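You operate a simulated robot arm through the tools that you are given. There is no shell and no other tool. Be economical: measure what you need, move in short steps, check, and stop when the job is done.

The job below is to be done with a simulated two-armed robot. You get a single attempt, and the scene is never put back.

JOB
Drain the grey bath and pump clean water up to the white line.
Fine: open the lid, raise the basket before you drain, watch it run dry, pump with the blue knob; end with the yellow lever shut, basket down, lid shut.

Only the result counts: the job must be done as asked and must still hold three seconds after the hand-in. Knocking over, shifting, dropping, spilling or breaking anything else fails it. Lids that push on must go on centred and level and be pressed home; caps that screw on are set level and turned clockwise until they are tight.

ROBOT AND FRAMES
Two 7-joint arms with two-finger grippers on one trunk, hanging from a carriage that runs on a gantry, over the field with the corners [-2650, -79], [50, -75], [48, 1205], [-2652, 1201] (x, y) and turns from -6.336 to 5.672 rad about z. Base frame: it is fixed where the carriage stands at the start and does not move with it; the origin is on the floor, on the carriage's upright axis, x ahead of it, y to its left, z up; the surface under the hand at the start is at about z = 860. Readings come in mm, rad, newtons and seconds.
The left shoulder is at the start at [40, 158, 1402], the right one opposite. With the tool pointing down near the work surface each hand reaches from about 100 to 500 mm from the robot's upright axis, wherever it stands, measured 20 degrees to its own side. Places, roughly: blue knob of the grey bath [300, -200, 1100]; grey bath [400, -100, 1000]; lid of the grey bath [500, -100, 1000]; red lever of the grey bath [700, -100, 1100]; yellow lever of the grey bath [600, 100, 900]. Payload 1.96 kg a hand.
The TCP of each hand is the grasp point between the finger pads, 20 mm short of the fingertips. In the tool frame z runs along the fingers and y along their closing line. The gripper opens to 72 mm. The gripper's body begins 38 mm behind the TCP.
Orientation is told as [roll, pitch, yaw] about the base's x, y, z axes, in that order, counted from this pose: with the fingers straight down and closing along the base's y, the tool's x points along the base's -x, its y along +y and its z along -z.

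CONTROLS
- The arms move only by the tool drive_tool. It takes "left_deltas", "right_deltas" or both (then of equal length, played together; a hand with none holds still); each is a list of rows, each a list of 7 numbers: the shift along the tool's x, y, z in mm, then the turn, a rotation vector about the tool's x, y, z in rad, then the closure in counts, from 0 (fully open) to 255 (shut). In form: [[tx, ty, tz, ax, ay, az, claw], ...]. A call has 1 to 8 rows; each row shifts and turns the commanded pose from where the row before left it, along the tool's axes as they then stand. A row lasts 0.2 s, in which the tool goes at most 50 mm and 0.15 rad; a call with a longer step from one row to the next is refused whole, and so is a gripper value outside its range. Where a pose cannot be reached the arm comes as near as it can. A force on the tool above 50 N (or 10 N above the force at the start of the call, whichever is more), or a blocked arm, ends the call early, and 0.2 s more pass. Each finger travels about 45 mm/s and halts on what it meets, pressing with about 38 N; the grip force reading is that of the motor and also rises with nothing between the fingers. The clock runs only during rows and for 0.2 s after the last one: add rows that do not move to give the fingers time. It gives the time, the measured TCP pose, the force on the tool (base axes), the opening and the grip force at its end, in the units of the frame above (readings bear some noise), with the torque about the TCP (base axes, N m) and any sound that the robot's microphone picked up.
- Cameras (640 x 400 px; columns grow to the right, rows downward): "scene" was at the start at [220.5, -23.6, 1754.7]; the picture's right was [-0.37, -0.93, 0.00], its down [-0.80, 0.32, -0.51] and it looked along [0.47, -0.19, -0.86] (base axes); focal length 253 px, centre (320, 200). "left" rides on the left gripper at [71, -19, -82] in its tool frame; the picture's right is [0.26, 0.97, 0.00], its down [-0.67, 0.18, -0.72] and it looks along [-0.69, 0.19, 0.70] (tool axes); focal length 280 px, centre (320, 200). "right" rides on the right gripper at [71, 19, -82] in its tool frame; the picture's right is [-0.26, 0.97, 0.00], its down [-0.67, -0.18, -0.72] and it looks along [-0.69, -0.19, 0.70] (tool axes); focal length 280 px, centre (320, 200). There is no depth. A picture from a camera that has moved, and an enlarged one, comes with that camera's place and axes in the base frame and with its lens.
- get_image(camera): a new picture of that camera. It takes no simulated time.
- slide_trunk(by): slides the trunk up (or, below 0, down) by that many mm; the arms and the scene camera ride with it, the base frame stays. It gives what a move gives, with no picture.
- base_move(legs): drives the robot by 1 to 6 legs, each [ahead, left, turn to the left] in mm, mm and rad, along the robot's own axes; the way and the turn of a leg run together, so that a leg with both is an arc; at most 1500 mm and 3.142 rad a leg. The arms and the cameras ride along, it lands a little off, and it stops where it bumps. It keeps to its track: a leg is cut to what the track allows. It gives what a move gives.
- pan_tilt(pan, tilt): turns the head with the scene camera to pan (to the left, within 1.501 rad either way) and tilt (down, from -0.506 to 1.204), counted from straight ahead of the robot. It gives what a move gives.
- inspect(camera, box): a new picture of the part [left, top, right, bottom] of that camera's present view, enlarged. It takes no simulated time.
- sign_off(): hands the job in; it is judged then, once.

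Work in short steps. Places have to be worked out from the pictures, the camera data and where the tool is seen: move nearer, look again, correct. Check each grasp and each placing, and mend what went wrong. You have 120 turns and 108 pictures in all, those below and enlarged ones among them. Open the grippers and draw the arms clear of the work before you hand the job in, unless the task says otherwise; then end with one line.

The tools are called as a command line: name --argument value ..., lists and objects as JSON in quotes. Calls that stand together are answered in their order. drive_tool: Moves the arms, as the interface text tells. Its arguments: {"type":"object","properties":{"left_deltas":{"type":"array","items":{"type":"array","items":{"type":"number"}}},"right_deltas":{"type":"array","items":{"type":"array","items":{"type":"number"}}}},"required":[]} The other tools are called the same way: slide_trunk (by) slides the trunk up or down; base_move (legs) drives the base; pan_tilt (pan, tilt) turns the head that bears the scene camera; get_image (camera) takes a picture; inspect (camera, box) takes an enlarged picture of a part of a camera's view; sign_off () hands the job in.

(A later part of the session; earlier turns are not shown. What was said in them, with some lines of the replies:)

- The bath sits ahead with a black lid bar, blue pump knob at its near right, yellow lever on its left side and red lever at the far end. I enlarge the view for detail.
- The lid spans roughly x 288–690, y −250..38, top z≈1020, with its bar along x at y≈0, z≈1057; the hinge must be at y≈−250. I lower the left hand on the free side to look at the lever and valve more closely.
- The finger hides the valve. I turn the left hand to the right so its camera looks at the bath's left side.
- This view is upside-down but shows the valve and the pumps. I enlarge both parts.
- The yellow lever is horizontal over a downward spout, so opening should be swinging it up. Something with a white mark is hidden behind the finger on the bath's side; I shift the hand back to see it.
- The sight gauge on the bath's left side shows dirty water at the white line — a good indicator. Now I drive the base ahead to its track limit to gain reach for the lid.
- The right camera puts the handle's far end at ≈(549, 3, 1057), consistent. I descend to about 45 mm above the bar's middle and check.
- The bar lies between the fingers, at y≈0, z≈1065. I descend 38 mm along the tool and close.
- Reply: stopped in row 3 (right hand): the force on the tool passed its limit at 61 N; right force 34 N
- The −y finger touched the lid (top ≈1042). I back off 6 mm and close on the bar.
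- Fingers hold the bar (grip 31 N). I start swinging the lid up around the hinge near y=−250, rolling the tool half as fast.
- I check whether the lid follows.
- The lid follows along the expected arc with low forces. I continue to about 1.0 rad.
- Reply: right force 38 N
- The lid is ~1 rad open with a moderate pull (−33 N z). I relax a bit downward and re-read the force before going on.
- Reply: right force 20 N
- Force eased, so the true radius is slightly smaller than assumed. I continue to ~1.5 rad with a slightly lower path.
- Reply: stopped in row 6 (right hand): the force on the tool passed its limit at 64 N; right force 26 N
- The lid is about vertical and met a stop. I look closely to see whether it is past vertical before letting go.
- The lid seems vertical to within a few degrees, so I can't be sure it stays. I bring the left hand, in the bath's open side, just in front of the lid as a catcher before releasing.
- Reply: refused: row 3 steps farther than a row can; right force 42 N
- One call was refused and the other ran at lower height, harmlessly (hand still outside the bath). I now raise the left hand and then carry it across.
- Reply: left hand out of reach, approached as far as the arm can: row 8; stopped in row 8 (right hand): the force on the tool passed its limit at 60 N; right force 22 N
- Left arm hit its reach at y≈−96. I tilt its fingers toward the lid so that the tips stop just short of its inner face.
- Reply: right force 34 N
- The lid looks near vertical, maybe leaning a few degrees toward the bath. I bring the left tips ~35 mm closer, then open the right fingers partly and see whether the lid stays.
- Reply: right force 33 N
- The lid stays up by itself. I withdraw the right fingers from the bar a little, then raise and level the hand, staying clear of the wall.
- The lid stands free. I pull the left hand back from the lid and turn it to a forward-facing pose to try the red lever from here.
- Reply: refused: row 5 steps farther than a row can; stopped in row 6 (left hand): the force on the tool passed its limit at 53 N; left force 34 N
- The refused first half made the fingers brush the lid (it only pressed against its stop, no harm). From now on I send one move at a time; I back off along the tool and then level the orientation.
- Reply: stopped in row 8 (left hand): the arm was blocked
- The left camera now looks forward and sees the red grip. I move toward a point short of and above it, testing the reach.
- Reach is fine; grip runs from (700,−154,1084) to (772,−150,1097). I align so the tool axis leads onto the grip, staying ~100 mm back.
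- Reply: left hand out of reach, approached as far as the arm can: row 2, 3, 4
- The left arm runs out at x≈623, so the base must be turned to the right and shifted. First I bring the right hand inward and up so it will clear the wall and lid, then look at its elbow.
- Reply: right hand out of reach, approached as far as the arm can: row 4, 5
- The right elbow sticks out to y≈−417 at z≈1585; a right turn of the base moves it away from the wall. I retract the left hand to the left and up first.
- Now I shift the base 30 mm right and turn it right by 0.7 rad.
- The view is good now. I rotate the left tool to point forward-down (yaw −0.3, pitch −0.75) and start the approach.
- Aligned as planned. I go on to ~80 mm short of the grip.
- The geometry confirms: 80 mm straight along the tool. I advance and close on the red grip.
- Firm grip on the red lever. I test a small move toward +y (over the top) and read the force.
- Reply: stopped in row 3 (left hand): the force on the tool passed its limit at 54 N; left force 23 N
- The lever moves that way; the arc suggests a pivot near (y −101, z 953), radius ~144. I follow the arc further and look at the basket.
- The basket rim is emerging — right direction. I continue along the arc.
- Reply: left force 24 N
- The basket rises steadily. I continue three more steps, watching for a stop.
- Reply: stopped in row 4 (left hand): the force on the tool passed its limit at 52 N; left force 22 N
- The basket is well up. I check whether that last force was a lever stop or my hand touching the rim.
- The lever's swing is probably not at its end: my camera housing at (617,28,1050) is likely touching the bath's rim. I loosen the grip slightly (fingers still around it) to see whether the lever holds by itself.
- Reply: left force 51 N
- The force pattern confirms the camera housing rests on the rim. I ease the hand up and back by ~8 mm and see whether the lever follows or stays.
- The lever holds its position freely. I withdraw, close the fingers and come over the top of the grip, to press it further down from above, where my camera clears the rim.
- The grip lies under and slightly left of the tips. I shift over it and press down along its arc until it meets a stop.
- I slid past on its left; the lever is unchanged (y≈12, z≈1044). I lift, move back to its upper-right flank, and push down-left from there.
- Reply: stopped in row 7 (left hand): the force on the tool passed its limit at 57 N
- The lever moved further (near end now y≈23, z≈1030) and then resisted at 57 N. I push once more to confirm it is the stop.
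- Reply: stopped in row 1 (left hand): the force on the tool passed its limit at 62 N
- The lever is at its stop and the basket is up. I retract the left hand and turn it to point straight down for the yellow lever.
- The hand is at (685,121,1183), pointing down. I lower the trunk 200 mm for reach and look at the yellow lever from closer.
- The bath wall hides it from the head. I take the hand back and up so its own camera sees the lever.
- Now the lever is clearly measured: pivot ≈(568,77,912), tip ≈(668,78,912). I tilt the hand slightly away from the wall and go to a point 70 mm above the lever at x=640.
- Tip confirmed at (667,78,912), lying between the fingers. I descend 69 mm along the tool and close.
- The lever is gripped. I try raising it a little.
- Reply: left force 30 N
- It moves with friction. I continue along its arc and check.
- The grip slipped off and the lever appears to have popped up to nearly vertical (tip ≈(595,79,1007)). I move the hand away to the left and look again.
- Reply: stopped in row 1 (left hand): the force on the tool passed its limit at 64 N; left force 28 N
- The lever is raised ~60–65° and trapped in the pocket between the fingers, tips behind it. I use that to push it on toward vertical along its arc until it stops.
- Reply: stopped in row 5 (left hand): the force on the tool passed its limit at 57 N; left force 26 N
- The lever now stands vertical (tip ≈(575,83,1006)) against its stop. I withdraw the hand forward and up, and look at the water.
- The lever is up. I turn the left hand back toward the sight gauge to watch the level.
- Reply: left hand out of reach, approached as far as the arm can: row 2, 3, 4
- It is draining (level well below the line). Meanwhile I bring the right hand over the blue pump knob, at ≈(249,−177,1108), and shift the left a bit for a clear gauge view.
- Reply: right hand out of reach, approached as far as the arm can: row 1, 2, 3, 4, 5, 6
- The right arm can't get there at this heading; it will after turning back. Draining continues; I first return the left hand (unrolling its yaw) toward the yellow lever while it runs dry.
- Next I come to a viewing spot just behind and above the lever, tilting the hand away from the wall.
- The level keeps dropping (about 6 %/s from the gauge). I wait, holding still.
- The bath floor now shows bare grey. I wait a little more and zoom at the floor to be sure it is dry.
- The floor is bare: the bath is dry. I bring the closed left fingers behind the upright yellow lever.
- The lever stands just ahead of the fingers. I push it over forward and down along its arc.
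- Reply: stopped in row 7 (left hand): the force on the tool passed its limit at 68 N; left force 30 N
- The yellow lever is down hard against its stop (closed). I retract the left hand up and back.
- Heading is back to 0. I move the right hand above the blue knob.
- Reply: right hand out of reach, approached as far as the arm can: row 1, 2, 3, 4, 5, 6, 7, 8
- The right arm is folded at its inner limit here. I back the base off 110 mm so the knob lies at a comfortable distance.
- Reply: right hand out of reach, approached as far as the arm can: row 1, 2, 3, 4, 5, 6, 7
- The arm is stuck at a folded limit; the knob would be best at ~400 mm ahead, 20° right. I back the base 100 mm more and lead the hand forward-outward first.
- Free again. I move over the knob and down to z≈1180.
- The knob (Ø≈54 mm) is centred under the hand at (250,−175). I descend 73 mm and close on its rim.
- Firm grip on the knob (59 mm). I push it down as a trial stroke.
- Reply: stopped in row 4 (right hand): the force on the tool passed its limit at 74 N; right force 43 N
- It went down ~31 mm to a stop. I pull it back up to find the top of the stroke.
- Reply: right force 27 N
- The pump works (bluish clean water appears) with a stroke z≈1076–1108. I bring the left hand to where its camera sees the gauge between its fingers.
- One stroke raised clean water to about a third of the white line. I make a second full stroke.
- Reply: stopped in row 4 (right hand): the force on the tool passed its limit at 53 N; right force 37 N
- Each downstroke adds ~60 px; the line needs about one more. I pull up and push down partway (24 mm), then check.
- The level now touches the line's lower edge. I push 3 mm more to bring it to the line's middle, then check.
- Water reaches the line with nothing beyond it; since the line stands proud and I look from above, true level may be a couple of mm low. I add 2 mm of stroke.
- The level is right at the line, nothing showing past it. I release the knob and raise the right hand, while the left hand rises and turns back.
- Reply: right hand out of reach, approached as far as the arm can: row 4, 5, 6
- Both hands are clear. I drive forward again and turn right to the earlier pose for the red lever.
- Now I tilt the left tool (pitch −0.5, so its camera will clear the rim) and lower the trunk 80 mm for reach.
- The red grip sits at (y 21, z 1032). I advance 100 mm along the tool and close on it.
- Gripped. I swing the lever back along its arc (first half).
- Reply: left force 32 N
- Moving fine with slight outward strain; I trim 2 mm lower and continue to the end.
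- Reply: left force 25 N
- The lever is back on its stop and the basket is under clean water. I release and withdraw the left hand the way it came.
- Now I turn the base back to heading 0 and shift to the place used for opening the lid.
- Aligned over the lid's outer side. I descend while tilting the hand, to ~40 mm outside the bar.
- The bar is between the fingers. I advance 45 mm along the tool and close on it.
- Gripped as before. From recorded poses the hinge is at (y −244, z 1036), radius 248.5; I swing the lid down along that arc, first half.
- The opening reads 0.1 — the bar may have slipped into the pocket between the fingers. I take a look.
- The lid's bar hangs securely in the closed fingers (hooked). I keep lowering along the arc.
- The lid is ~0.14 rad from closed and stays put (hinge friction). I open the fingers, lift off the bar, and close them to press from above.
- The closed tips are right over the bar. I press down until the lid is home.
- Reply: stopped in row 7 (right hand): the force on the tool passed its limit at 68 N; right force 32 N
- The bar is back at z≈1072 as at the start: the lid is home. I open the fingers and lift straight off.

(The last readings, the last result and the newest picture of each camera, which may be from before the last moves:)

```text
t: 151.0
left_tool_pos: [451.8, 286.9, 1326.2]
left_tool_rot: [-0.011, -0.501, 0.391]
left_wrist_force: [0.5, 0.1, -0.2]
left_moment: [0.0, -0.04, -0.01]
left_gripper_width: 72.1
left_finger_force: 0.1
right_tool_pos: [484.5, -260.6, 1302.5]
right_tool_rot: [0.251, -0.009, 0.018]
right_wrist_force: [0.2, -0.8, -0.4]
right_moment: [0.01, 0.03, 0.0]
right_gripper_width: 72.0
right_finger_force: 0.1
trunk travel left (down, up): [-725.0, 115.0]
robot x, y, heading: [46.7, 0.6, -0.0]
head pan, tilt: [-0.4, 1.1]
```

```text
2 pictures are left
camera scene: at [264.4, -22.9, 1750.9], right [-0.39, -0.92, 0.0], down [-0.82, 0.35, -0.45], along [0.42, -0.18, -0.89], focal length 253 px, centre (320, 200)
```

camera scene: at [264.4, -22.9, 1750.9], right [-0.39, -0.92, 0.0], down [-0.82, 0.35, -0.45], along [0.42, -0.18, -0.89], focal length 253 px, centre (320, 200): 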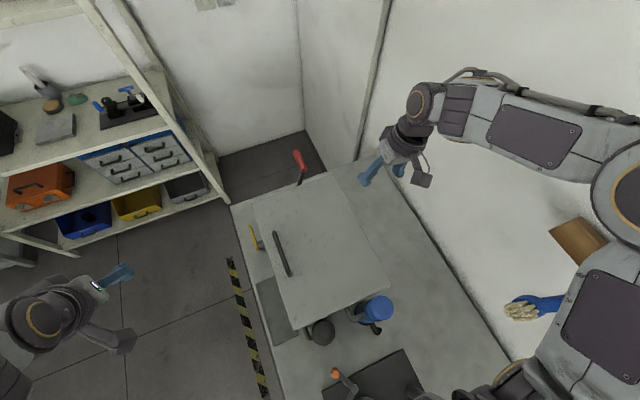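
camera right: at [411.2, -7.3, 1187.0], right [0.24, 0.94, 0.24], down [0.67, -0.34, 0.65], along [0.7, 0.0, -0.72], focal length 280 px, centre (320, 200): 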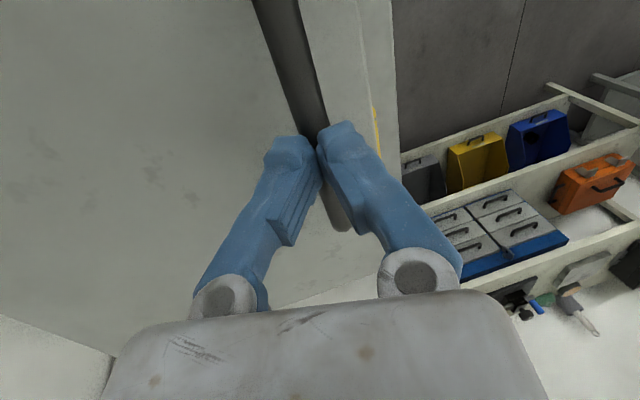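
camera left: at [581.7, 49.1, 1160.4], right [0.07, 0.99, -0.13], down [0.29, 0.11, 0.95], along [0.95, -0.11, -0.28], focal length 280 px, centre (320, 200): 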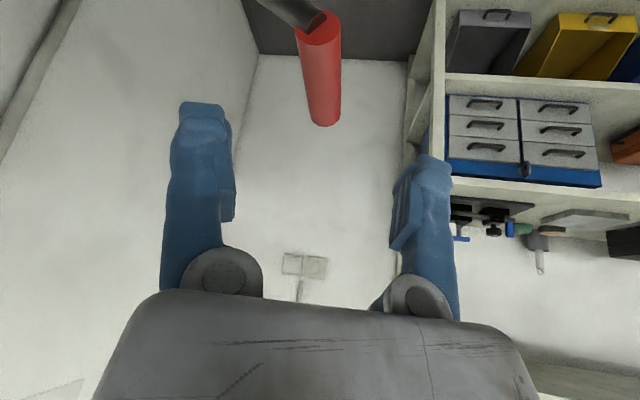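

Everything looks as at the start, lid shut. Before handing in, I swing the left camera once more to the gauge to verify the final level and the shut valve.

drive_tool --left_deltas '[[20, 0, 0, 0, 0.125, 0, 0], [20, 0, 0, 0, 0.125, 0, 0], [20, 0, 0, 0, 0.125, 0, 0], [20, 0, 20, 0, 0.125, 0, 0], [0, 0, 25, 0, 0, 0.149, 0], [0, 0, 25, 0, 0, 0.149, 0], [0, 0, 25, 0, 0, 0.149, 0], [0, 0, 25, 0, 0, 0.149, 0]]'

drive_tool --left_deltas '[[0, 0, 20, 0, 0, 0.149, 0], [0, 0, 20, 0, 0, 0.149, 0], [0, 0, 0, 0, 0, 0.149, 0], [0, 0, 0, 0, 0, 0.149, 0], [0, 0, 0, 0, 0, 0.149, 0], [0, 0, 0, 0, 0, 0.149, 0], [0, 0, 0, 0, 0, 0.149, 0], [0, 0, 0, 0, 0, 0.1, 0]]'

```text
t: 152.8
left_tool_pos: [385.1, 256.8, 1181.3]
left_tool_rot: [-0.006, -0.004, -0.21]
left_wrist_force: [-0.9, 0.2, 0.3]
left_moment: [-0.02, 0.0, 0.03]
left_gripper_width: 71.9
left_finger_force: 0.1
right_tool_pos: [484.5, -260.9, 1304.0]
right_tool_rot: [0.251, -0.009, 0.018]
right_wrist_force: [0.1, 0.7, 0.8]
right_moment: [0.0, 0.0, -0.01]
right_gripper_width: 71.9
right_finger_force: 0.0
trunk travel left (down, up): [-725.0, 115.0]
robot x, y, heading: [45.6, 2.7, -0.001]
head pan, tilt: [-0.4, 1.1]
```

```text
t: 154.6
left_tool_pos: [385.5, 257.5, 1141.9]
left_tool_rot: [0.005, -0.009, -1.353]
left_wrist_force: [0.9, -0.9, -0.5]
left_moment: [0.01, 0.03, -0.02]
left_gripper_width: 71.9
left_finger_force: 0.1
right_tool_pos: [484.1, -261.7, 1301.6]
right_tool_rot: [0.251, -0.009, 0.017]
right_wrist_force: [0.4, -0.4, 0.8]
right_moment: [0.01, 0.0, 0.02]
right_gripper_width: 72.4
right_finger_force: 0.1
trunk travel left (down, up): [-725.0, 115.0]
robot x, y, heading: [47.9, 0.1, 0.001]
head pan, tilt: [-0.4, 1.1]
```

drive_tool --left_deltas '[[0, -30, 0, 0, 0, 0, 0], [0, -30, 0, 0, 0, 0, 0], [0, 0, 0, 0, 0, 0, 0]]'

inspect --camera "left" --box '[240, 150, 400, 250]'

```text
t: 155.4
left_tool_pos: [328.3, 243.4, 1141.0]
left_tool_rot: [0.003, -0.01, -1.349]
left_wrist_force: [0.0, 0.2, -0.5]
left_moment: [0.0, 0.0, 0.03]
left_gripper_width: 72.2
left_finger_force: 0.1
right_tool_pos: [484.3, -261.0, 1301.6]
right_tool_rot: [0.251, -0.011, 0.018]
right_wrist_force: [-0.3, -0.4, 0.3]
right_moment: [0.03, 0.0, 0.0]
right_gripper_width: 72.0
right_finger_force: 0.1
trunk travel left (down, up): [-725.0, 115.0]
robot x, y, heading: [45.3, 4.3, -0.005]
head pan, tilt: [-0.4, 1.1]
```

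```text
4.00 times, centred on (320, 200) of left
camera zoom: at [292.7, 308.8, 1222.0], right [0.89, 0.47, 0.0], down [0.32, -0.61, 0.72], along [0.34, -0.64, -0.69], focal length 1122 px, centre (320, 200)
```

zoom: 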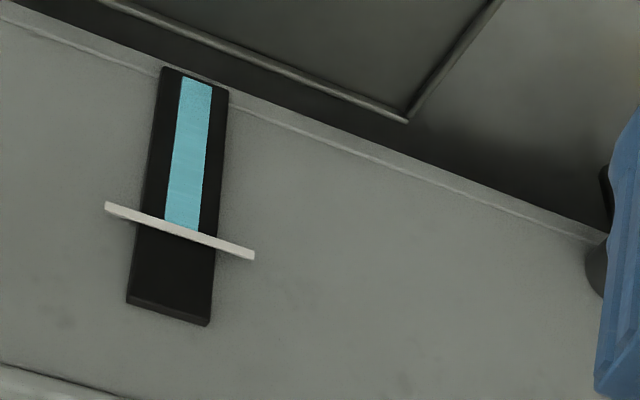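

The gauge shows clean water at the white line, holding steady with the valve shut. Both hands are open and clear of the work, so I hand in.

sign_off

```text
The job is handed in.
```

The grey bath was drained dry and refilled with clean water to the white line; I handed it in with the yellow lever shut, the basket down and the lid shut.
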